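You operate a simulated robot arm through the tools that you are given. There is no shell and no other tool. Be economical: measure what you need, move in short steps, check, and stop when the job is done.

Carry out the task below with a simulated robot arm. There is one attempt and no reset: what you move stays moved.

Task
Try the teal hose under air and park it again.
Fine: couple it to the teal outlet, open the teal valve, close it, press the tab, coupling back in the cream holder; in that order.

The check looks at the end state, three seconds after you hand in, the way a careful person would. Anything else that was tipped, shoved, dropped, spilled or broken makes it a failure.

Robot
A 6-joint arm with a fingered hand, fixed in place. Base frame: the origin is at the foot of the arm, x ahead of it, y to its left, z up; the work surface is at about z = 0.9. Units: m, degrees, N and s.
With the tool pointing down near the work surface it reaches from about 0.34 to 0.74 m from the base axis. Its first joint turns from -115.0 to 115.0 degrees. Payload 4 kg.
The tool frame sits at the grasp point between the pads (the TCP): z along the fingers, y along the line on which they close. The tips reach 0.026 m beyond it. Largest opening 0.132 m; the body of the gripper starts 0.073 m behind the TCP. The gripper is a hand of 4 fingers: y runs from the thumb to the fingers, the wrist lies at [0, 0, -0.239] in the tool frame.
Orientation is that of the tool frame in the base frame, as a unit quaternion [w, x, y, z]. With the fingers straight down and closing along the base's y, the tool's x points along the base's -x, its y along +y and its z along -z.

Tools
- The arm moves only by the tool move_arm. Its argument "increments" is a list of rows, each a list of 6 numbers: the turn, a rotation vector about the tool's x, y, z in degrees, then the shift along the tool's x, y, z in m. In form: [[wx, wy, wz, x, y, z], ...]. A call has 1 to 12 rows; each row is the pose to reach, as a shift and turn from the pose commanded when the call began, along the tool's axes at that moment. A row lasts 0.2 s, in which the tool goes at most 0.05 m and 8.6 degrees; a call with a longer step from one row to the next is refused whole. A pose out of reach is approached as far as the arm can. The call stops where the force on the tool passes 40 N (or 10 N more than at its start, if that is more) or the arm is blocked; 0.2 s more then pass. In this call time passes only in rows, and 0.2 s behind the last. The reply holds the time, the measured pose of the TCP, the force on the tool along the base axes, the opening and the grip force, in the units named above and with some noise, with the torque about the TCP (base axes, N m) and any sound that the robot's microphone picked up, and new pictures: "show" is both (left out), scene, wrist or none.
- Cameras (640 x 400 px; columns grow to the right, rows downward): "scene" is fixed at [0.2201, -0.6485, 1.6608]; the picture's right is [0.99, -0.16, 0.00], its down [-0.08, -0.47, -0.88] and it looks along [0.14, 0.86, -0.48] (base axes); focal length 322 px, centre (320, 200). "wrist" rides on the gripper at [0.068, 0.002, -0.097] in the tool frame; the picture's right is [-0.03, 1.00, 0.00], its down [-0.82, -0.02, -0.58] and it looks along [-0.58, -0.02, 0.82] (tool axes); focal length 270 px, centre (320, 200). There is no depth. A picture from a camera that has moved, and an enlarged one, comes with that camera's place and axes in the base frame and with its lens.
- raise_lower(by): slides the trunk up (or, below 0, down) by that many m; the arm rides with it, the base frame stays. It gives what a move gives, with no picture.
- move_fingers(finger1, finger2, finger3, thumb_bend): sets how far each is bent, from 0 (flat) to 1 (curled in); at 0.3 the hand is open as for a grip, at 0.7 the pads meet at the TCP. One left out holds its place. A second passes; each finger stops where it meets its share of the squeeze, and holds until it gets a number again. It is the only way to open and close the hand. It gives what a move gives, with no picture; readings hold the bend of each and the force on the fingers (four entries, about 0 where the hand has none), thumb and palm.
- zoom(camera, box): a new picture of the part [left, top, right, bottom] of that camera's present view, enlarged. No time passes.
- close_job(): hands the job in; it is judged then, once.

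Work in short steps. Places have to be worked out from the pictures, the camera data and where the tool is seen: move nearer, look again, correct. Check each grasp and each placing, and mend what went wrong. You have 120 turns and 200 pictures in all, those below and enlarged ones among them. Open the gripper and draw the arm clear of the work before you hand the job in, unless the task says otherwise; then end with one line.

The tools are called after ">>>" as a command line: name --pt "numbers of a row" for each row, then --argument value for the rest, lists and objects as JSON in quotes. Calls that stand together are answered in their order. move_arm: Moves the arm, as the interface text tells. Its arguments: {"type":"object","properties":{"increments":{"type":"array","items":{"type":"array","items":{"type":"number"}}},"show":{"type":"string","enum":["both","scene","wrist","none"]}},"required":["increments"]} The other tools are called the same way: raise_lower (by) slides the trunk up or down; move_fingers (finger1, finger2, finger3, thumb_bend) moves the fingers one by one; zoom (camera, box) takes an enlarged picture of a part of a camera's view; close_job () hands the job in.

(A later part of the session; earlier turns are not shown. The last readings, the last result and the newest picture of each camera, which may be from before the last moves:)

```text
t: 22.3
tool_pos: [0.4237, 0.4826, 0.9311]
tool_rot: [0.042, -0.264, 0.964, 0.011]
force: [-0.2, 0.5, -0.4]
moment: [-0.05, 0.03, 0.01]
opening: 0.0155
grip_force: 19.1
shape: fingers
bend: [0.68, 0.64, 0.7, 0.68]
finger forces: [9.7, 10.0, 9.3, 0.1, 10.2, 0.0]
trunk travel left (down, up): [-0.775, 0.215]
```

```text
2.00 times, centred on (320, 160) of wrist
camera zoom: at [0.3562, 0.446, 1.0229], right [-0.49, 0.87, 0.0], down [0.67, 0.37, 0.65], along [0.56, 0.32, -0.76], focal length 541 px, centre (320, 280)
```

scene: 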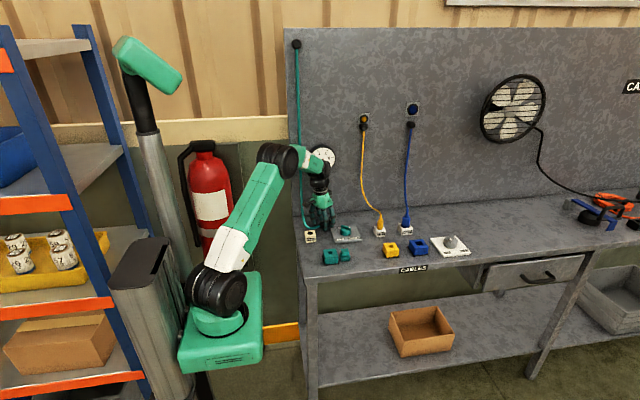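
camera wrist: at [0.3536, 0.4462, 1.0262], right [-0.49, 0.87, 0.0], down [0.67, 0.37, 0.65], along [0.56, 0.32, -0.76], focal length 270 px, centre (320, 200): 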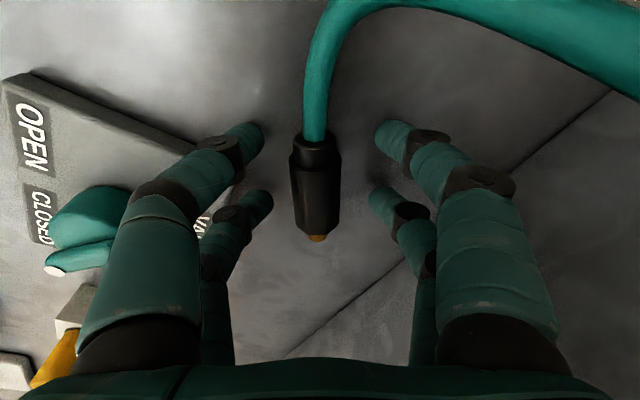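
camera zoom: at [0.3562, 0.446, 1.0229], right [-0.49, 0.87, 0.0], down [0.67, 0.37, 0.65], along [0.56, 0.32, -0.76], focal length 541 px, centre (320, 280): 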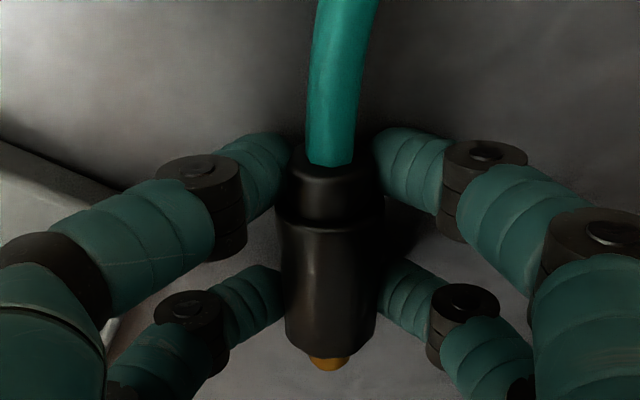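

There is about 10 N on every digit and the coupling is centred. I'll lift straight up, then draw back toward the front.

>>> move_arm --pt "0 0 0 0 0 -0.03" --pt "0 0 0 0 0 -0.07" --pt "0 0 0 0.01 -0.01 -0.11" --pt "0 0 0 0.03 -0.04 -0.13" --pt "0 0 0 0.05 -0.075 -0.13"

>>> zoom --camera "scene" --box '[280, 140, 400, 260]'

```text
t: 23.5
tool_pos: [0.4099, 0.3874, 1.0589]
tool_rot: [0.042, -0.265, 0.963, 0.011]
force: [-0.1, -0.5, -0.9]
moment: [0.02, 0.01, -0.03]
opening: 0.0152
grip_force: 19.5
shape: fingers
bend: [0.68, 0.64, 0.7, 0.68]
finger forces: [9.7, 9.9, 9.3, 0.0, 10.1, 0.0]
trunk travel left (down, up): [-0.775, 0.215]
camera wrist: at [0.342, 0.3497, 1.1493], right [-0.49, 0.87, 0.0], down [0.67, 0.37, 0.65], along [0.56, 0.32, -0.76], focal length 270 px, centre (320, 200)
```

scene: 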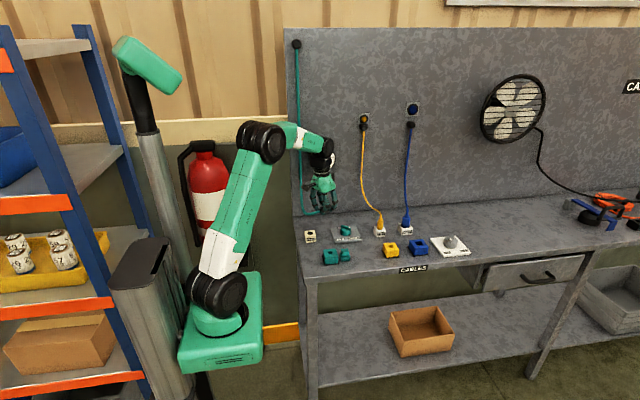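
wrist: 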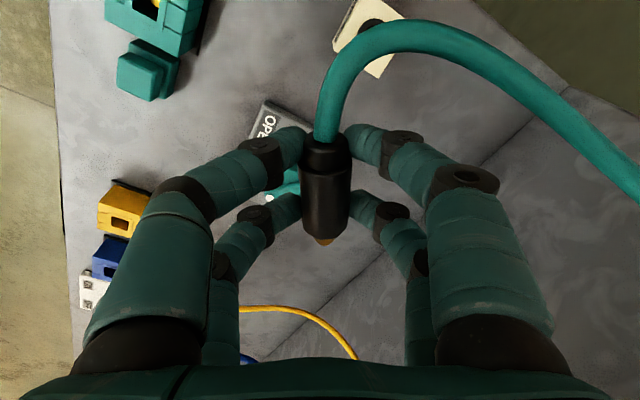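

```text
3.33 times, centred on (340, 200) of scene
camera zoom: at [0.2201, -0.6485, 1.6608], right [0.99, -0.16, 0.0], down [-0.08, -0.47, -0.88], along [0.14, 0.86, -0.48], focal length 1072 px, centre (253, 200)
```

zoom: 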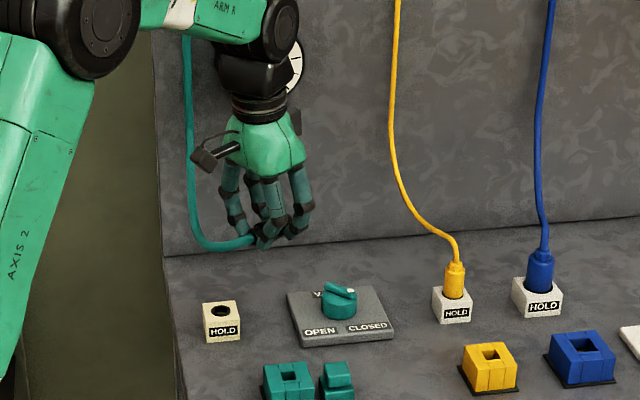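

It is held firmly and has cleared everything. I'll yaw so the plug swings toward the front and the hose tail toward the wall, also drawing forward.

>>> move_arm --pt "0 0 8.4 0.004 -0.006 0" --pt "0 0 16.8 0.008 -0.012 0" --pt "0 0 25.2 0.012 -0.018 0" --pt "0 0 33.6 0.016 -0.024 0" --pt "0 0 42 0.02 -0.03 0" --pt "0 0 50.4 0.024 -0.036 0" --pt "0 0 58.8 0.028 -0.042 0" --pt "0 0 67.2 0.032 -0.048 0" --pt "0 0 75.6 0.036 -0.054 0" --pt "0 0 84 0.04 -0.06 0" --pt "0 0 92.4 0.041 -0.066 0" --pt "0 0 100.8 0.041 -0.069 0"

```text
t: 26.1
tool_pos: [0.409, 0.3077, 1.0553]
tool_rot: [0.018, 0.575, 0.817, 0.038]
force: [-0.6, 0.5, -0.8]
moment: [0.01, 0.02, -0.04]
opening: 0.0152
grip_force: 19.1
shape: fingers
bend: [0.68, 0.64, 0.7, 0.68]
finger forces: [9.6, 9.9, 9.4, 0.1, 10.1, 0.0]
trunk travel left (down, up): [-0.775, 0.215]
camera wrist: at [0.38, 0.3684, 1.152], right [0.95, 0.31, 0.08], down [0.21, -0.8, 0.56], along [0.24, -0.51, -0.82], focal length 270 px, centre (320, 200)
```

scene: 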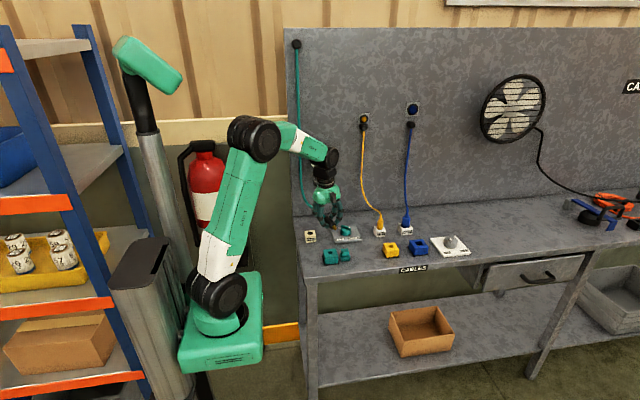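
wrist: 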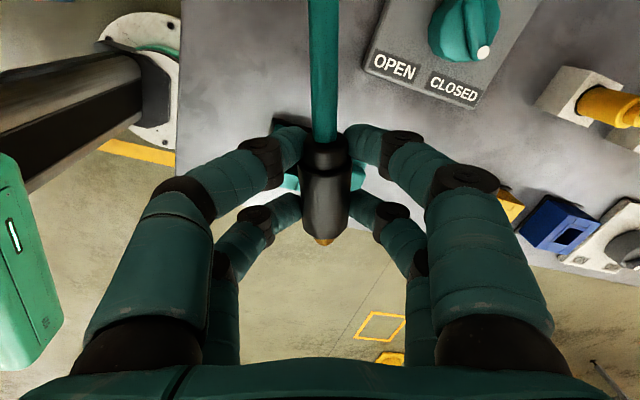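

The yaw worked. I'll pitch the hand up about its closing axis so the plug swings to point down.

>>> move_arm --pt "0 8 0 0 0 0" --pt "0 16 0 0 0 0" --pt "0 24 0 0 0 0" --pt "0 32 0 0 0 0" --pt "0 40 0 0 0 0" --pt "0 48 0 0 0 0" --pt "0 56 0 0 0 0" --pt "0 64 0 0 0 0" --pt "0 72 0 0 0 0" --pt "0 80 0 0 0 0"

>>> zoom --camera "scene" --box '[280, 140, 400, 260]'

```text
t: 28.3
tool_pos: [0.4086, 0.3079, 1.0556]
tool_rot: [-0.514, 0.413, 0.638, 0.399]
force: [0.4, 0.7, -0.3]
moment: [-0.01, 0.01, 0.01]
opening: 0.0148
grip_force: 18.8
shape: fingers
bend: [0.68, 0.64, 0.7, 0.67]
finger forces: [9.5, 9.6, 9.4, 0.1, 9.8, 0.0]
trunk travel left (down, up): [-0.775, 0.215]
camera wrist: at [0.4326, 0.2261, 1.1376], right [0.94, 0.34, 0.06], down [0.27, -0.64, -0.71], along [-0.2, 0.69, -0.7], focal length 270 px, centre (320, 200)
```

scene: 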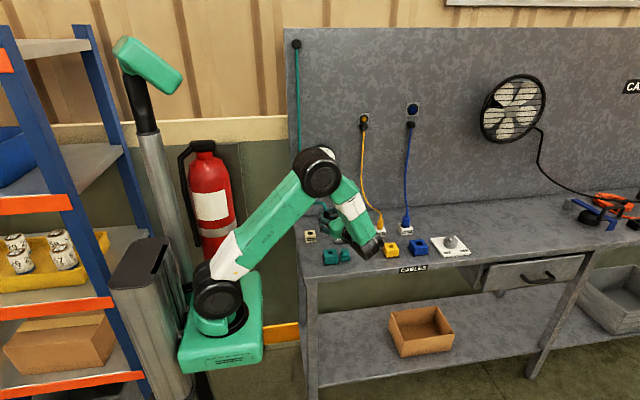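
wrist: 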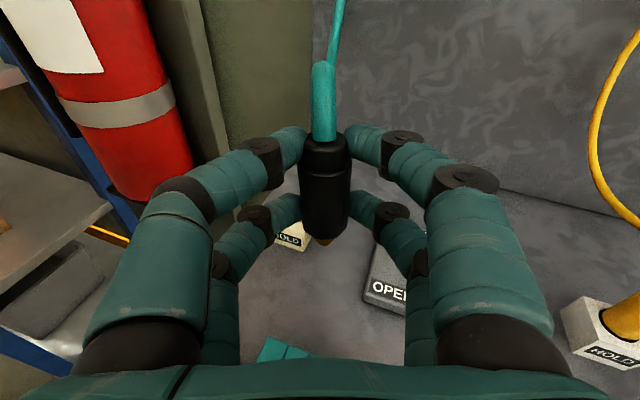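

```text
3.33 times, centred on (340, 200) of scene
camera zoom: at [0.2201, -0.6485, 1.6608], right [0.99, -0.16, 0.0], down [-0.08, -0.47, -0.88], along [0.14, 0.86, -0.48], focal length 1072 px, centre (253, 200)
```

zoom: 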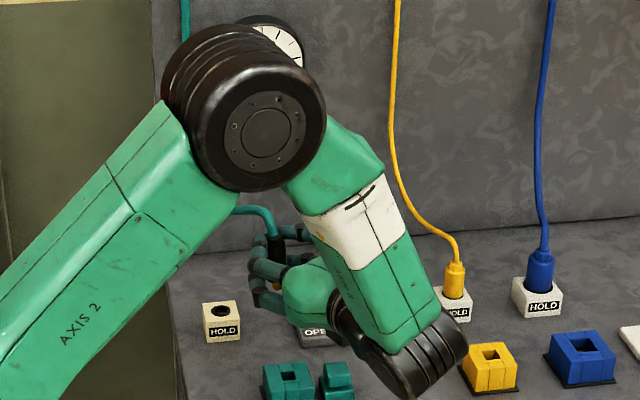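

The plug now points nearly down, with about 5° of residual roll and pitch. I'll correct that and move so the coupling stands above the outlet.

>>> move_arm --pt "0.3 2 2.4 -0.004 -0.007 -0.03" --pt "0.75 3.9 4.8 -0.0081 -0.0151 -0.06"

>>> zoom --camera "scene" --box '[300, 180, 380, 270]'

>>> zoom --camera "wrist" --box '[220, 120, 420, 370]'

```text
t: 28.9
tool_pos: [0.4159, 0.2443, 1.0541]
tool_rot: [-0.553, 0.423, 0.604, 0.387]
force: [0.6, 0.2, -1.8]
moment: [0.0, 0.0, 0.01]
opening: 0.015
grip_force: 19.0
shape: fingers
bend: [0.68, 0.64, 0.7, 0.67]
finger forces: [9.4, 9.6, 9.6, 0.0, 9.7, 0.0]
trunk travel left (down, up): [-0.775, 0.215]
camera wrist: at [0.4477, 0.1604, 1.1317], right [0.94, 0.34, -0.03], down [0.2, -0.62, -0.76], along [-0.27, 0.71, -0.65], focal length 270 px, centre (320, 200)
```

scene: 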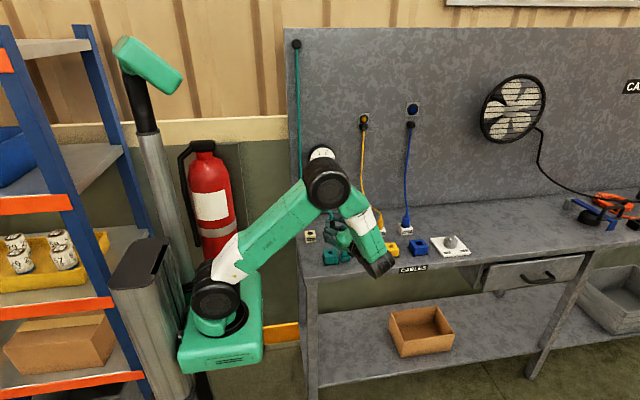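
wrist: 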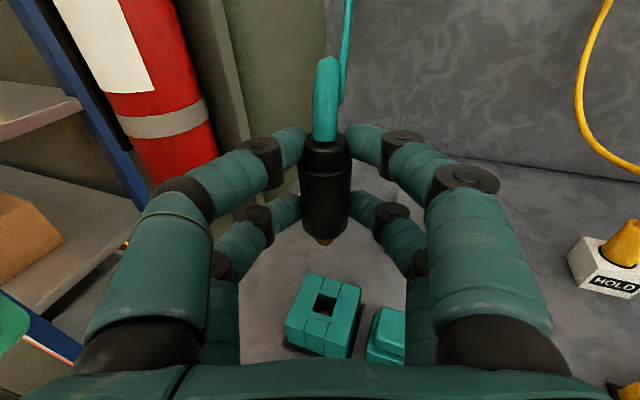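

```text
4.44 times, centred on (340, 225) of scene
camera zoom: at [0.2201, -0.6485, 1.6608], right [0.99, -0.16, 0.0], down [-0.08, -0.47, -0.88], along [0.14, 0.86, -0.48], focal length 1429 px, centre (231, 89)
```

zoom: 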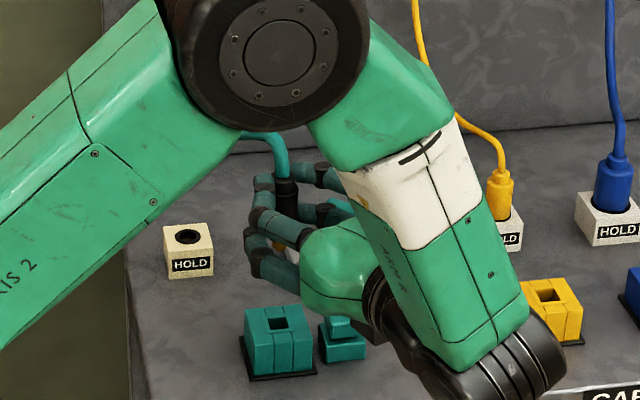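

```text
1.60 times, centred on (320, 245) of wrist
camera zoom: at [0.4477, 0.1604, 1.1317], right [0.94, 0.34, -0.03], down [0.2, -0.62, -0.76], along [-0.27, 0.71, -0.65], focal length 432 px, centre (320, 128)
```

zoom: 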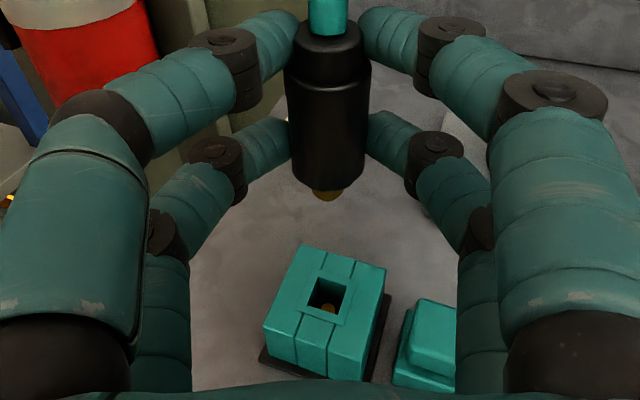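

The coupling hangs vertical, and the plug tip is at about (0.410, 0.261), 7 cm above the hole at (0.409, 0.2625). I'll lower the trunk 50 mm and re-check alignment.

>>> raise_lower --by -0.05

>>> zoom --camera "wrist" --box '[220, 120, 420, 370]'

>>> zoom --camera "scene" --box '[300, 180, 400, 280]'

```text
t: 29.9
tool_pos: [0.4145, 0.2451, 1.0049]
tool_rot: [-0.552, 0.424, 0.605, 0.386]
force: [0.3, 0.3, -0.1]
moment: [-0.04, 0.03, 0.03]
opening: 0.015
grip_force: 19.2
shape: fingers
bend: [0.68, 0.64, 0.7, 0.67]
finger forces: [9.5, 9.8, 9.6, 0.1, 9.7, 0.0]
trunk travel left (down, up): [-0.725, 0.265]
```

```text
1.60 times, centred on (320, 245) of wrist
camera zoom: at [0.4472, 0.161, 1.0819], right [0.94, 0.34, -0.03], down [0.2, -0.62, -0.76], along [-0.27, 0.71, -0.65], focal length 432 px, centre (320, 128)
```

zoom: 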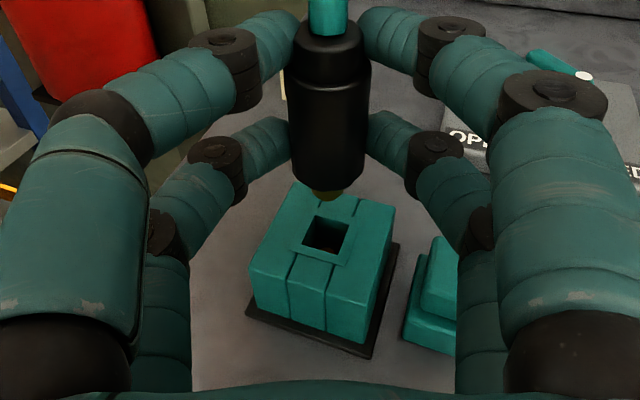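

```text
4.00 times, centred on (350, 230) of scene
camera zoom: at [0.2201, -0.6485, 1.6608], right [0.99, -0.16, 0.0], down [-0.08, -0.47, -0.88], along [0.14, 0.86, -0.48], focal length 1286 px, centre (200, 80)
```

zoom: 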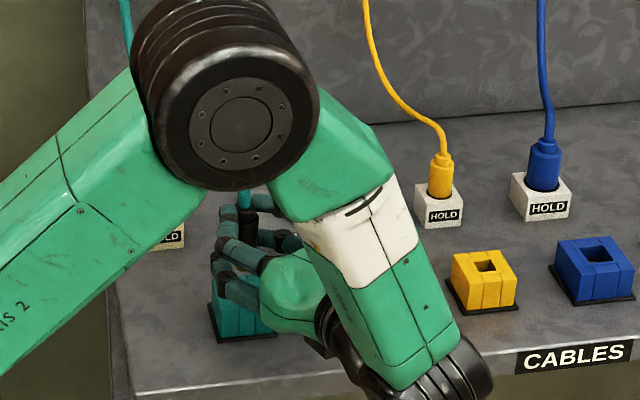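

The tip is above the hole within about 1 mm. I'll lower another 20 mm and look.

>>> raise_lower --by -0.02

>>> zoom --camera "wrist" --box '[260, 180, 380, 300]'

```text
t: 30.5
tool_pos: [0.4146, 0.2448, 0.9846]
tool_rot: [-0.551, 0.425, 0.606, 0.386]
force: [0.0, -0.4, -0.8]
moment: [-0.02, 0.0, 0.0]
opening: 0.0151
grip_force: 19.6
shape: fingers
bend: [0.68, 0.64, 0.7, 0.67]
finger forces: [9.4, 9.7, 9.5, 0.0, 9.7, 0.0]
trunk travel left (down, up): [-0.705, 0.285]
```

```text
3.33 times, centred on (320, 240) of wrist
camera zoom: at [0.4472, 0.161, 1.0619], right [0.94, 0.34, -0.03], down [0.2, -0.62, -0.76], along [-0.27, 0.71, -0.65], focal length 901 px, centre (320, 67)
```

zoom: 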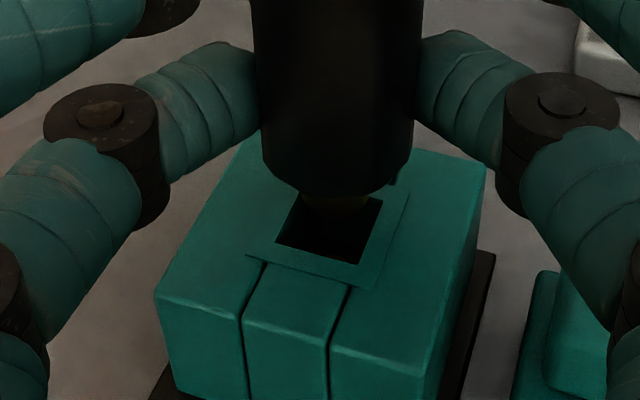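

The tip is just at the hole mouth, slightly to the right and behind. I'll correct about 1.5 mm while lowering 6 mm.

>>> move_arm --pt "0 0 0 0 -0.0014 -0.0006" --pt "0 0 0 -0.006 -0.0014 -0.0006" --show "none"

>>> zoom --camera "wrist" --box '[260, 180, 380, 300]'

```text
t: 31.1
tool_pos: [0.4142, 0.2438, 0.9781]
tool_rot: [-0.552, 0.424, 0.605, 0.387]
force: [0.2, -0.5, -0.7]
moment: [0.0, -0.02, -0.03]
opening: 0.015
grip_force: 19.4
shape: fingers
bend: [0.68, 0.64, 0.7, 0.67]
finger forces: [9.5, 9.7, 9.4, 0.1, 9.7, 0.0]
trunk travel left (down, up): [-0.705, 0.285]
```

```text
3.33 times, centred on (320, 240) of wrist
camera zoom: at [0.4461, 0.1595, 1.0561], right [0.94, 0.34, -0.03], down [0.2, -0.62, -0.76], along [-0.27, 0.71, -0.65], focal length 901 px, centre (320, 67)
```

zoom: 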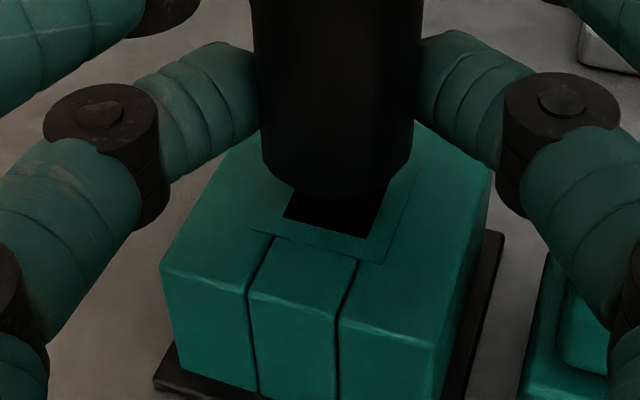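

There is no force and the tip is inside. I'll continue down in small steps and watch the force.

>>> move_arm --pt "0 0 0 -0.003 0 0" --pt "0 0 0 -0.006 0 0" --show "none"

>>> zoom --camera "wrist" --box '[260, 180, 380, 300]'

```text
t: 31.7
tool_pos: [0.4142, 0.2434, 0.973]
tool_rot: [-0.552, 0.423, 0.606, 0.386]
force: [-0.7, 2.3, 2.5]
moment: [0.09, 0.05, 0.0]
opening: 0.0152
grip_force: 19.3
shape: fingers
bend: [0.68, 0.64, 0.7, 0.67]
finger forces: [9.5, 9.2, 9.5, 0.1, 9.8, 0.0]
trunk travel left (down, up): [-0.705, 0.285]
```

```text
3.33 times, centred on (320, 240) of wrist
camera zoom: at [0.4463, 0.159, 1.0503], right [0.94, 0.34, -0.03], down [0.2, -0.62, -0.76], along [-0.27, 0.71, -0.65], focal length 901 px, centre (320, 67)
```

zoom: 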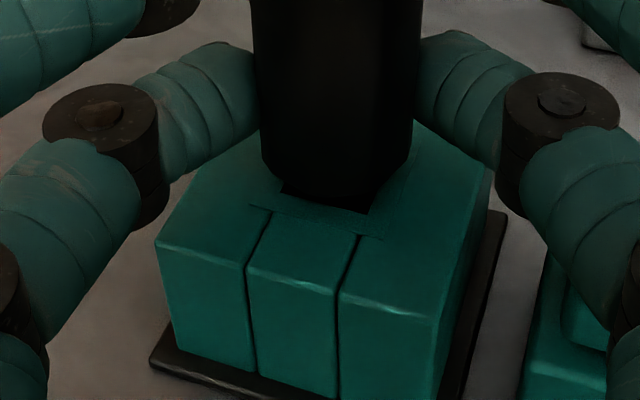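

There's light contact with a +y side force, so the tip is touching the front wall. I'll ease 1 mm toward +y and continue.

>>> move_arm --pt "0 0 0 0 0.0003 0.001" --pt "0 0 0 -0.002 0.0003 0.001" --pt "0 0 0 -0.004 0.0003 0.001" --show "none"

>>> zoom --camera "wrist" --box '[260, 180, 380, 300]'

```text
t: 32.5
tool_pos: [0.4148, 0.2435, 0.9694]
tool_rot: [-0.552, 0.424, 0.605, 0.387]
force: [-0.4, -0.7, 5.2]
moment: [0.08, 0.03, 0.03]
opening: 0.0152
grip_force: 19.5
shape: fingers
bend: [0.68, 0.65, 0.71, 0.67]
finger forces: [9.6, 9.2, 10.0, 0.0, 10.2, 0.1]
trunk travel left (down, up): [-0.705, 0.285]
```

```text
3.33 times, centred on (320, 240) of wrist
camera zoom: at [0.4463, 0.1594, 1.0462], right [0.94, 0.34, -0.03], down [0.2, -0.62, -0.76], along [-0.27, 0.71, -0.65], focal length 901 px, centre (320, 67)
```

zoom: 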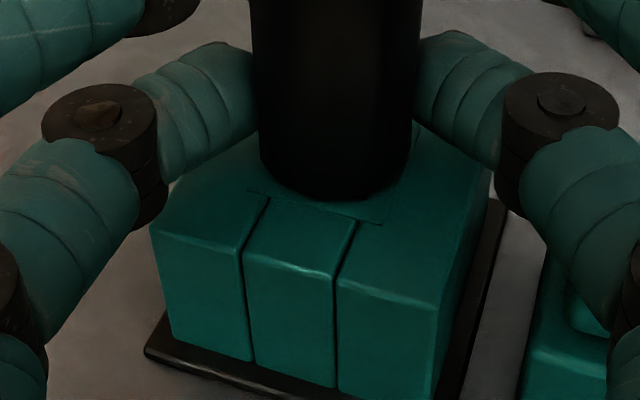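

The side force is gone, with 5 N pushing up, and it is nearly seated. I'll press on in small steps and listen for a click.

>>> move_arm --pt "0 0 0 -0.0015 0 0" --pt "0 0 0 -0.003 0 0" --pt "0 0 0 -0.0045 0 0" --show "none"

>>> zoom --camera "wrist" --box '[220, 130, 420, 330]'

```text
t: 33.3
tool_pos: [0.4136, 0.2436, 0.9676]
tool_rot: [-0.552, 0.423, 0.605, 0.388]
force: [0.2, 3.1, 24.9]
moment: [0.47, 0.07, -0.05]
opening: 0.015
grip_force: 19.6
shape: fingers
bend: [0.68, 0.65, 0.71, 0.67]
finger forces: [10.0, 10.1, 8.9, 0.1, 10.4, 0.1]
trunk travel left (down, up): [-0.705, 0.285]
```

```text
2.00 times, centred on (320, 230) of wrist
camera zoom: at [0.4457, 0.1587, 1.0439], right [0.94, 0.34, -0.02], down [0.2, -0.61, -0.76], along [-0.27, 0.71, -0.65], focal length 541 px, centre (320, 140)
```

zoom: 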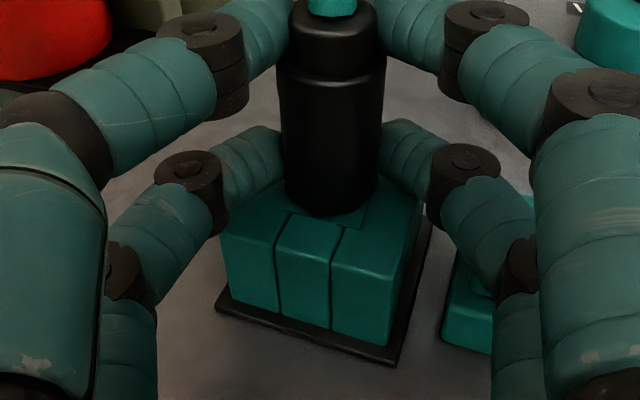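

25 N pushes back with no click yet, so I'll press a bit further within the force limit.

>>> move_arm --pt "0 0 0 -0.001 0 0" --pt "0 0 0 -0.002 0 0" --pt "0 0 0 -0.003 0 0" --show "none"

>>> zoom --camera "scene" --box '[310, 180, 390, 270]'

>>> zoom --camera "wrist" --box '[260, 180, 380, 300]'

```text
t: 34.1
tool_pos: [0.4131, 0.2424, 0.9649]
tool_rot: [-0.553, 0.421, 0.605, 0.388]
force: [2.9, 6.8, 36.3]
moment: [0.73, 0.01, -0.15]
opening: 0.0146
grip_force: 24.5
shape: fingers
bend: [0.68, 0.65, 0.71, 0.67]
finger forces: [16.9, 10.7, 8.0, 0.1, 13.5, 0.1]
trunk travel left (down, up): [-0.705, 0.285]
```

```text
4.44 times, centred on (350, 225) of scene
camera zoom: at [0.2201, -0.6485, 1.6608], right [0.99, -0.16, 0.0], down [-0.08, -0.47, -0.88], along [0.14, 0.86, -0.48], focal length 1429 px, centre (187, 89)
```

zoom: 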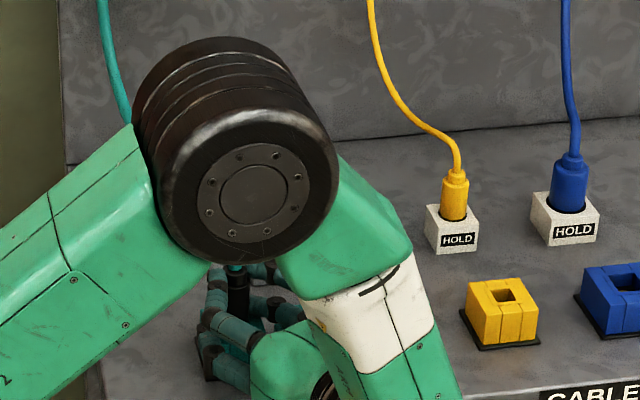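

```text
3.33 times, centred on (320, 240) of wrist
camera zoom: at [0.4454, 0.1581, 1.0412], right [0.94, 0.34, -0.02], down [0.2, -0.61, -0.76], along [-0.27, 0.71, -0.64], focal length 901 px, centre (320, 67)
```

zoom: 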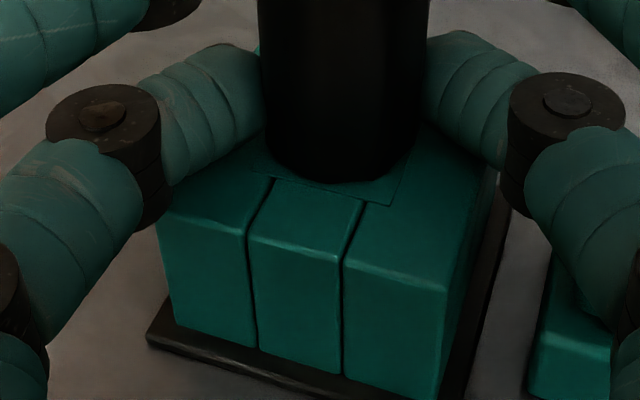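

The body bottom looks flush with the block, but I heard no click. I'll relax the push, then test whether it is latched with a gentle upward pull.

>>> move_arm --pt "0 0 0 0.003 0 0" --pt "0 0 0 0.006 0 0" --show "none"

>>> zoom --camera "wrist" --box '[220, 130, 420, 330]'

```text
t: 34.7
tool_pos: [0.4132, 0.2421, 0.9657]
tool_rot: [-0.553, 0.424, 0.606, 0.385]
force: [-0.6, -1.5, 8.6]
moment: [0.2, 0.03, 0.03]
opening: 0.0145
grip_force: 20.2
shape: fingers
bend: [0.68, 0.65, 0.71, 0.67]
finger forces: [10.2, 9.6, 9.0, 0.0, 12.6, 0.1]
trunk travel left (down, up): [-0.705, 0.285]
```

```text
2.00 times, centred on (320, 230) of wrist
camera zoom: at [0.4458, 0.1593, 1.0433], right [0.94, 0.34, -0.03], down [0.2, -0.62, -0.76], along [-0.28, 0.71, -0.65], focal length 541 px, centre (320, 140)
```

zoom: 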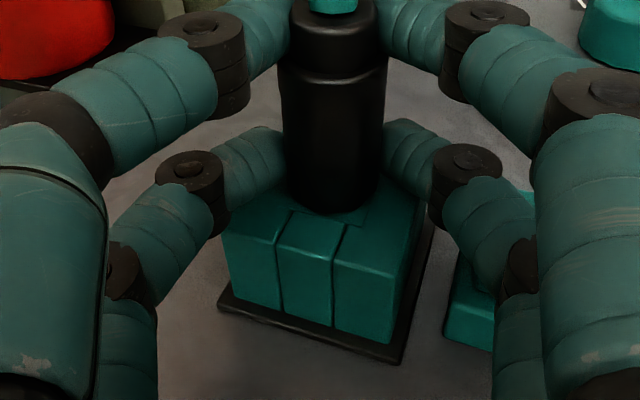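

It still pushes up with 9 N at z=0.9657. I'll lift a few more mm to see if a downward pull (latch) appears.

>>> move_arm --pt "0 0 0 0.002 0 0" --pt "0 0 0 0.004 0 0" --show "none"

>>> zoom --camera "wrist" --box '[220, 130, 420, 330]'

```text
t: 35.3
tool_pos: [0.4144, 0.2436, 0.9681]
tool_rot: [-0.552, 0.426, 0.606, 0.384]
force: [-4.2, -5.3, -20.1]
moment: [-0.39, -0.06, 0.16]
opening: 0.0146
grip_force: 19.7
shape: fingers
bend: [0.69, 0.65, 0.71, 0.67]
finger forces: [8.2, 8.6, 10.6, 0.1, 11.8, 0.0]
trunk travel left (down, up): [-0.705, 0.285]
```

```text
2.00 times, centred on (320, 230) of wrist
camera zoom: at [0.4466, 0.1602, 1.0458], right [0.94, 0.34, -0.03], down [0.2, -0.62, -0.76], along [-0.28, 0.7, -0.65], focal length 541 px, centre (320, 140)
```

zoom: 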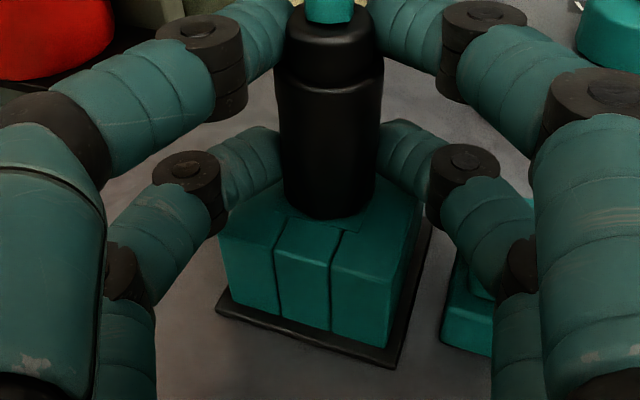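

A 20 N downward pull shows the coupling is latched. I'll relax the pull and open the digits just enough to clear, keeping away from the tab.

>>> move_arm --pt "0 0 0 -0.0025 0 0" --show "none"

>>> move_fingers --finger1 0.59 --finger2 0.59 --finger3 0.59 --thumb_bend 0.59

>>> zoom --camera "wrist" --box '[160, 100, 480, 340]'

```text
t: 35.7
tool_pos: [0.4145, 0.2422, 0.9679]
tool_rot: [-0.552, 0.424, 0.606, 0.385]
force: [-5.7, -4.2, -16.6]
moment: [-0.35, -0.07, 0.15]
opening: 0.0149
grip_force: 19.6
shape: fingers
bend: [0.69, 0.65, 0.71, 0.67]
finger forces: [8.0, 8.3, 10.8, 0.0, 12.2, 0.0]
trunk travel left (down, up): [-0.705, 0.285]
```

```text
t: 36.7
tool_pos: [0.4137, 0.2435, 0.9682]
tool_rot: [-0.552, 0.424, 0.606, 0.386]
force: [0.2, 0.5, 0.4]
moment: [0.0, 0.02, 0.0]
opening: 0.0353
grip_force: 0.0
shape: fingers
bend: [0.59, 0.59, 0.59, 0.59]
finger forces: [0.0, 0.1, 0.0, 0.1, 0.1, 0.0]
trunk travel left (down, up): [-0.705, 0.285]
```

```text
1.67 times, centred on (320, 220) of wrist
camera zoom: at [0.4467, 0.1597, 1.046], right [0.94, 0.34, -0.03], down [0.2, -0.62, -0.76], along [-0.27, 0.71, -0.65], focal length 450 px, centre (320, 167)
```

zoom: 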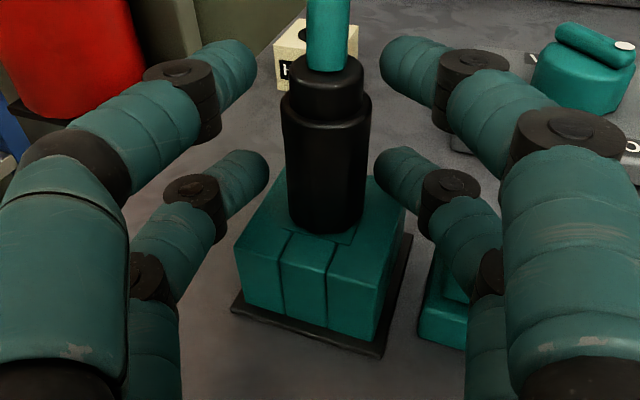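

The coupling stands latched by itself and the hand is free of it. I'll withdraw straight back, then up.

>>> move_arm --pt "0 0 0 0 0 -0.03" --pt "0 0 0 0 0 -0.06" --pt "0 0 0 0.01 0 -0.09" --pt "0 0 0 0.05 0 -0.1" --pt "0 0 0 0.09 0 -0.1" --pt "0 0 0 0.13 0 -0.1"

>>> zoom --camera "scene" --box '[280, 140, 400, 280]'

```text
t: 38.1
tool_pos: [0.4443, 0.1612, 1.1073]
tool_rot: [-0.552, 0.424, 0.604, 0.387]
force: [0.3, 0.1, 0.7]
moment: [0.01, 0.0, -0.01]
opening: 0.0353
grip_force: 0.0
shape: fingers
bend: [0.59, 0.59, 0.59, 0.59]
finger forces: [0.0, 0.0, 0.0, 0.0, 0.0, 0.1]
trunk travel left (down, up): [-0.705, 0.285]
camera wrist: at [0.4767, 0.0764, 1.185], right [0.94, 0.34, -0.03], down [0.2, -0.62, -0.76], along [-0.27, 0.71, -0.65], focal length 270 px, centre (320, 200)
```

scene: 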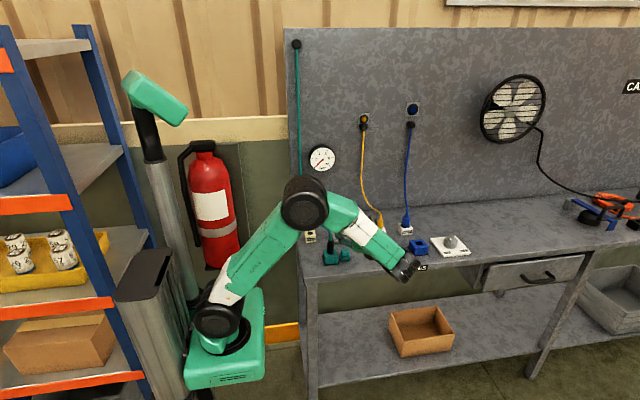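
wrist: 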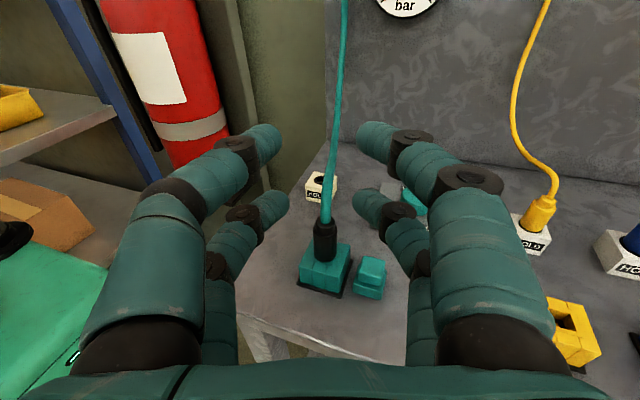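

```text
2.86 times, centred on (340, 210) of scene
camera zoom: at [0.2201, -0.6485, 1.6608], right [0.99, -0.16, 0.0], down [-0.08, -0.47, -0.88], along [0.14, 0.86, -0.48], focal length 918 px, centre (263, 171)
```

zoom: 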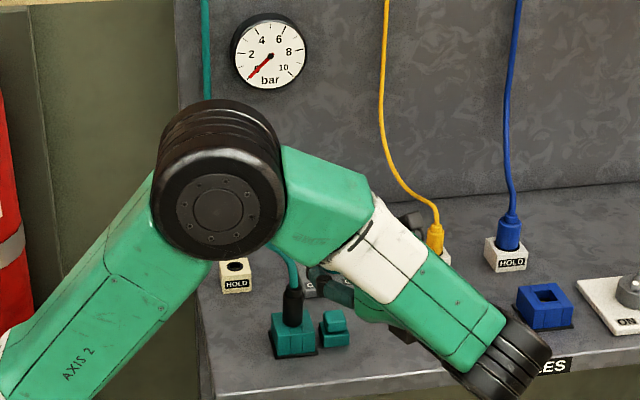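

The hose is latched at the outlet, and the gauge reads 0. I'll raise the trunk so the arm can come over the hose, then turn the hand down for the valve.

>>> raise_lower --by 0.2

>>> move_arm --pt "0 -8.4 0 0 0 0" --pt "0 -16.8 0 0 0 0" --pt "0 -25.2 0 0 0 0" --pt "0 -33.6 0 0 0 0" --pt "0 -42 0 0 0 0" --pt "0 -50.4 0 0 0 0" --pt "0 -58.8 0 0 0 0" --pt "0 -67.2 0 0 0 0" --pt "0 -75.6 0 0 0 0" --pt "0 -84 0 0 0 0"

```text
t: 40.3
tool_pos: [0.4455, 0.1609, 1.3067]
tool_rot: [-0.552, 0.424, 0.605, 0.387]
force: [-0.2, -0.3, 0.0]
moment: [0.0, 0.0, 0.03]
opening: 0.035
grip_force: 0.1
shape: fingers
bend: [0.59, 0.59, 0.59, 0.59]
finger forces: [0.0, 0.0, 0.0, 0.0, 0.0, 0.0]
trunk travel left (down, up): [-0.905, 0.085]
```

```text
t: 42.5
tool_pos: [0.4449, 0.1609, 1.3077]
tool_rot: [-0.004, 0.574, 0.819, 0.003]
force: [0.0, 0.7, 1.3]
moment: [-0.03, -0.01, 0.0]
opening: 0.0352
grip_force: 0.1
shape: fingers
bend: [0.59, 0.59, 0.59, 0.59]
finger forces: [0.1, 0.1, 0.1, 0.0, 0.0, 0.0]
trunk travel left (down, up): [-0.905, 0.085]
camera wrist: at [0.4229, 0.2249, 1.4053], right [0.95, 0.32, 0.0], down [0.26, -0.78, 0.57], along [0.18, -0.54, -0.82], focal length 270 px, centre (320, 200)
```

scene: 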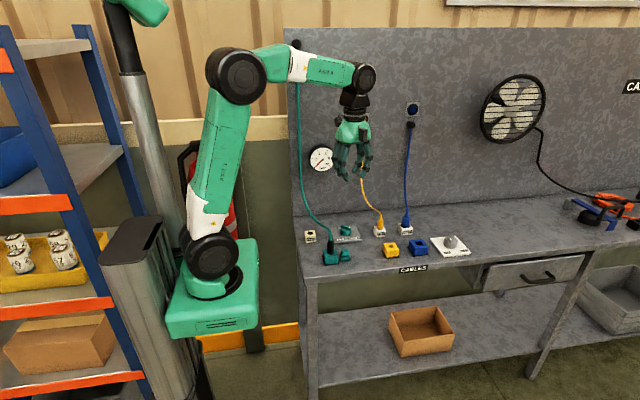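
wrist: 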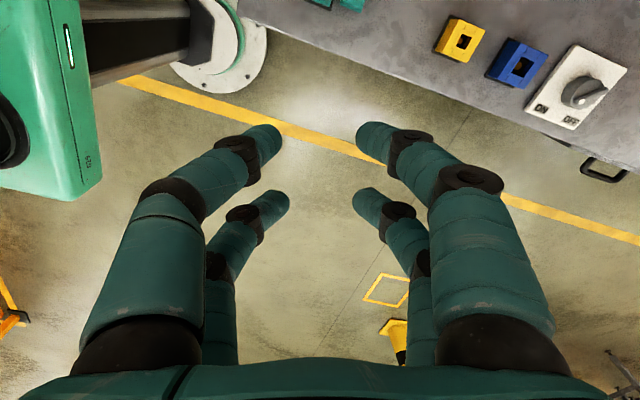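

The hand is now vertical with the arm high. I'll go over the valve well above the hose, yaw 19° to match the bar, and descend for a look.

>>> move_arm --pt "0 0 -3 0.035 0.022 0" --pt "0 0 -6 0.07 0.044 0" --pt "0 0 -9 0.105 0.066 0" --pt "0 0 -12 0.14 0.088 0" --pt "0 0 -15 0.175 0.11 0" --pt "0 0 -19 0.2085 0.1317 0" --pt "0 0 -19 0.2085 0.1317 0.045" --pt "0 0 -19 0.2085 0.1317 0.09" --pt "0 0 -19 0.2085 0.1317 0.135" --pt "0 0 -19 0.2085 0.1317 0.18" --pt "0 0 -19 0.2085 0.1317 0.22"

>>> zoom --camera "scene" --box '[280, 140, 400, 280]'

>>> zoom --camera "wrist" --box '[220, 80, 420, 280]'

```text
t: 44.9
tool_pos: [0.4967, 0.404, 1.0899]
tool_rot: [-0.005, 0.431, 0.903, 0.004]
force: [0.1, -0.3, -0.3]
moment: [-0.04, 0.02, -0.01]
opening: 0.0351
grip_force: 0.1
shape: fingers
bend: [0.59, 0.59, 0.59, 0.59]
finger forces: [0.1, 0.0, 0.0, 0.0, 0.0, 0.0]
trunk travel left (down, up): [-0.905, 0.085]
camera wrist: at [0.4546, 0.4577, 1.1875], right [0.79, 0.61, 0.0], down [0.5, -0.65, 0.57], along [0.35, -0.45, -0.82], focal length 270 px, centre (320, 200)
```

scene: 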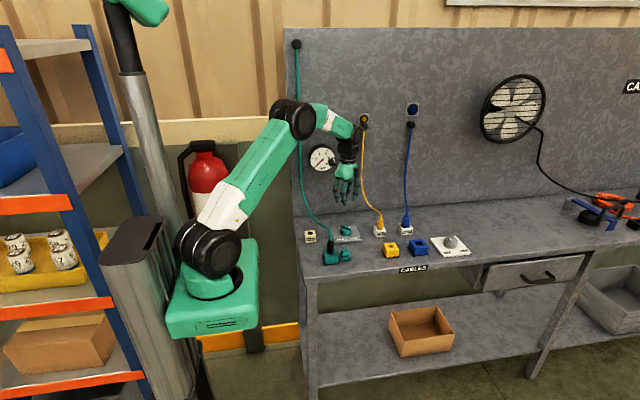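
wrist: 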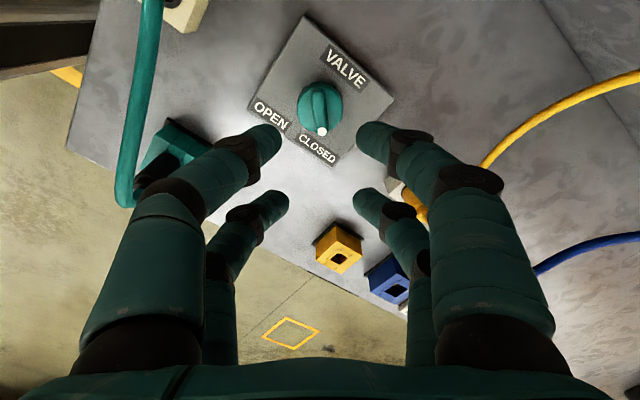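

```text
2.86 times, centred on (340, 210) of scene
camera zoom: at [0.2201, -0.6485, 1.6608], right [0.99, -0.16, 0.0], down [-0.08, -0.47, -0.88], along [0.14, 0.86, -0.48], focal length 918 px, centre (263, 171)
```

zoom: 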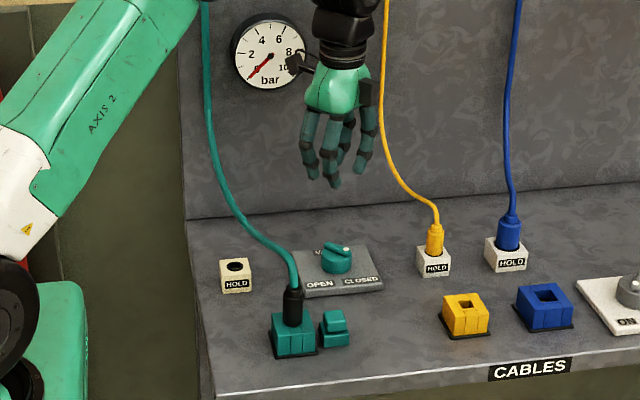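

```text
2.00 times, centred on (320, 180) of wrist
camera zoom: at [0.4546, 0.4577, 1.1875], right [0.79, 0.61, 0.0], down [0.5, -0.65, 0.57], along [0.35, -0.45, -0.82], focal length 541 px, centre (320, 240)
```

zoom: 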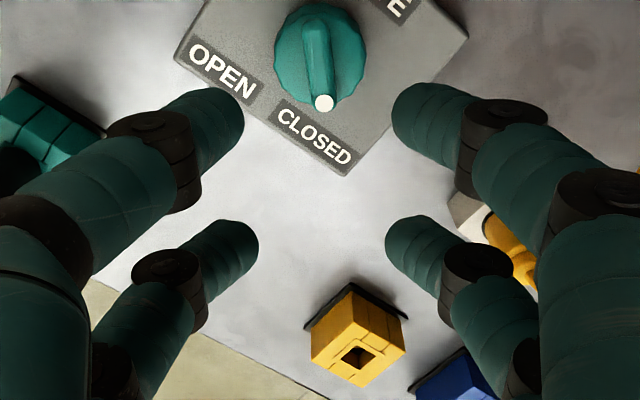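

The gauge still reads 0. The bar lies at −45° with its centre at (0.4975, 0.4025) and top near z=0.953. I'll yaw 5° more and descend with the digits straddling the bar.

>>> move_arm --pt "0 0 -5 -0.0017 -0.0003 0.03" --pt "0 0 -5 -0.0017 -0.0003 0.06" --pt "0 0 -5 -0.0017 -0.0003 0.09" --pt "0 0 -5 -0.0017 -0.0003 0.11" --show "none"

>>> zoom --camera "wrist" --box '[220, 80, 420, 280]'

>>> zoom --camera "scene" --box '[310, 190, 380, 260]'

```text
t: 45.9
tool_pos: [0.4966, 0.4038, 0.9796]
tool_rot: [-0.005, 0.392, 0.92, 0.004]
force: [0.7, 0.6, 0.6]
moment: [0.0, 0.0, -0.01]
opening: 0.0354
grip_force: 0.0
shape: fingers
bend: [0.59, 0.59, 0.59, 0.59]
finger forces: [0.1, 0.0, 0.0, 0.0, 0.1, 0.1]
trunk travel left (down, up): [-0.905, 0.085]
```

```text
2.00 times, centred on (320, 180) of wrist
camera zoom: at [0.4506, 0.4534, 1.0769], right [0.74, 0.68, 0.0], down [0.55, -0.61, 0.57], along [0.39, -0.42, -0.82], focal length 541 px, centre (320, 240)
```

zoom: 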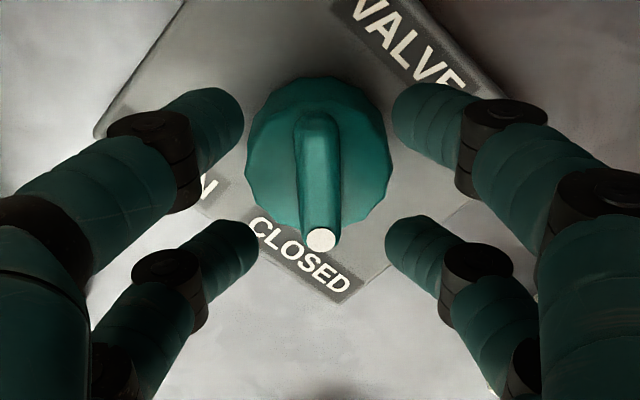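

```text
5.71 times, centred on (345, 225) of scene
camera zoom: at [0.2201, -0.6485, 1.6608], right [0.99, -0.16, 0.0], down [-0.08, -0.47, -0.88], along [0.14, 0.86, -0.48], focal length 1837 px, centre (177, 57)
```

zoom: 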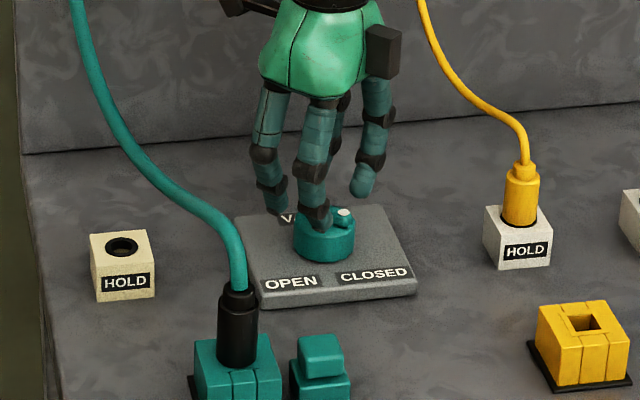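

The bar is aligned and the TCP is over the knob axis. I'll lower 9 mm and close gently on the bar.

>>> move_arm --pt "0 0 0 0 0 0.005" --pt "0 0 0 0 0 0.009" --show "none"

>>> move_fingers --finger1 0.68 --finger2 0.68 --finger3 0.68 --thumb_bend 0.68

>>> zoom --camera "wrist" --box '[220, 80, 420, 280]'

```text
t: 46.5
tool_pos: [0.4966, 0.404, 0.9715]
tool_rot: [-0.004, 0.391, 0.92, 0.005]
force: [-0.2, 0.3, -0.6]
moment: [0.03, -0.04, 0.0]
opening: 0.0356
grip_force: 0.1
shape: fingers
bend: [0.59, 0.59, 0.59, 0.59]
finger forces: [0.1, 0.0, 0.0, 0.0, 0.0, 0.0]
trunk travel left (down, up): [-0.905, 0.085]
```

```text
t: 47.5
tool_pos: [0.4953, 0.4041, 0.9708]
tool_rot: [-0.004, 0.391, 0.921, 0.005]
force: [-0.2, 0.2, 0.8]
moment: [-0.03, -0.01, 0.02]
opening: 0.0089
grip_force: 0.8
shape: fingers
bend: [0.67, 0.67, 0.67, 0.68]
finger forces: [0.1, 0.6, 0.7, 0.0, 0.5, 0.0]
trunk travel left (down, up): [-0.905, 0.085]
```

```text
2.00 times, centred on (320, 180) of wrist
camera zoom: at [0.4502, 0.4531, 1.0687], right [0.74, 0.68, 0.0], down [0.55, -0.61, 0.57], along [0.39, -0.42, -0.82], focal length 541 px, centre (320, 240)
```

zoom: 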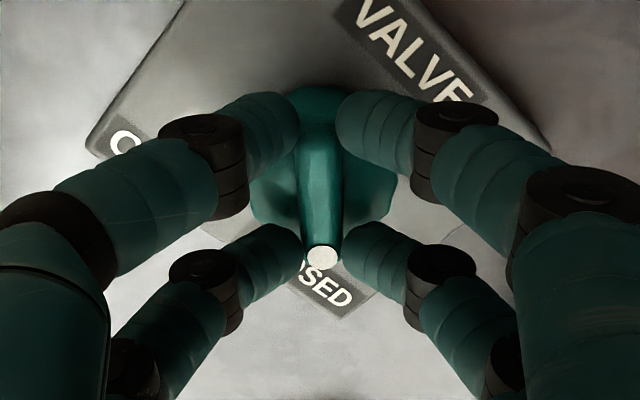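

All four digits touch the bar at both ends. I'll firm the grip slightly and turn a first 30° clockwise, from CLOSED toward OPEN.

>>> move_fingers --finger1 0.72 --finger2 0.72 --finger3 0.72 --thumb_bend 0.72

>>> move_arm --pt "0 0 7.5 0 0 0" --pt "0 0 15 0 0 0" --pt "0 0 22.5 0 0 0" --pt "0 0 30 0 0 0" --show "wrist"

```text
t: 48.5
tool_pos: [0.496, 0.4042, 0.9711]
tool_rot: [-0.005, 0.39, 0.921, 0.005]
force: [-1.7, 2.2, 5.2]
moment: [0.12, 0.09, 0.01]
opening: 0.0
grip_force: 6.8
shape: fingers
bend: [0.71, 0.71, 0.7, 0.71]
finger forces: [3.6, 3.2, 2.9, 0.0, 3.5, 0.0]
trunk travel left (down, up): [-0.905, 0.085]
```

```text
t: 49.5
tool_pos: [0.4973, 0.4063, 0.9719]
tool_rot: [-0.005, 0.616, 0.788, 0.005]
force: [5.3, 8.2, 8.3]
moment: [0.21, -0.18, 0.1]
opening: 0.0
grip_force: 7.8
shape: fingers
bend: [0.71, 0.71, 0.71, 0.71]
finger forces: [7.4, 7.1, 1.3, 0.1, 0.1, 0.1]
trunk travel left (down, up): [-0.905, 0.085]
camera wrist: at [0.4824, 0.4707, 1.0695], right [0.98, 0.22, 0.0], down [0.18, -0.81, 0.57], along [0.12, -0.55, -0.82], focal length 270 px, centre (320, 200)
```

wrist: 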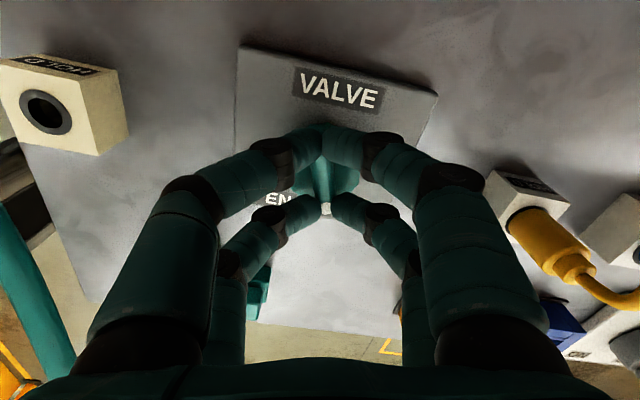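

The pads have closed to 0 opening, so I need to check whether the bar really turned with the hand.

>>> zoom --camera "wrist" --box '[240, 100, 410, 240]'

>>> zoom --camera "scene" --box '[310, 190, 380, 260]'

```text
2.86 times, centred on (325, 170) of wrist
camera zoom: at [0.4824, 0.4707, 1.0695], right [0.98, 0.22, 0.0], down [0.18, -0.81, 0.57], along [0.12, -0.55, -0.82], focal length 772 px, centre (306, 286)
```

zoom: 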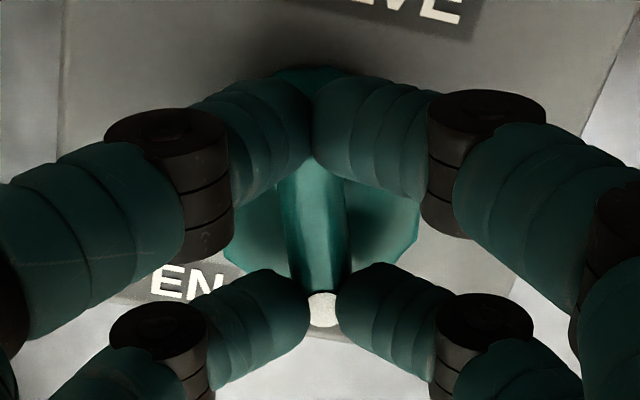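

```text
5.71 times, centred on (345, 225) of scene
camera zoom: at [0.2201, -0.6485, 1.6608], right [0.99, -0.16, 0.0], down [-0.08, -0.47, -0.88], along [0.14, 0.86, -0.48], focal length 1837 px, centre (177, 57)
```

zoom: 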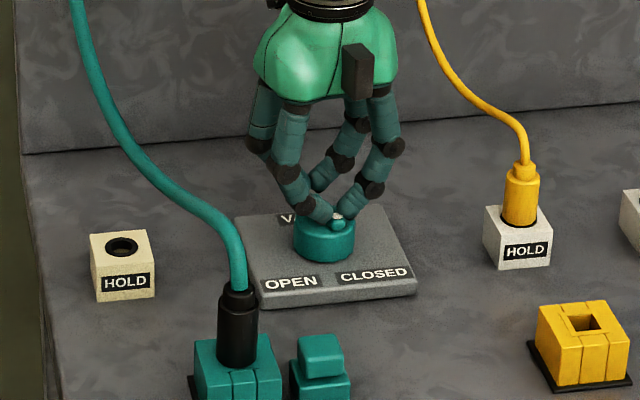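

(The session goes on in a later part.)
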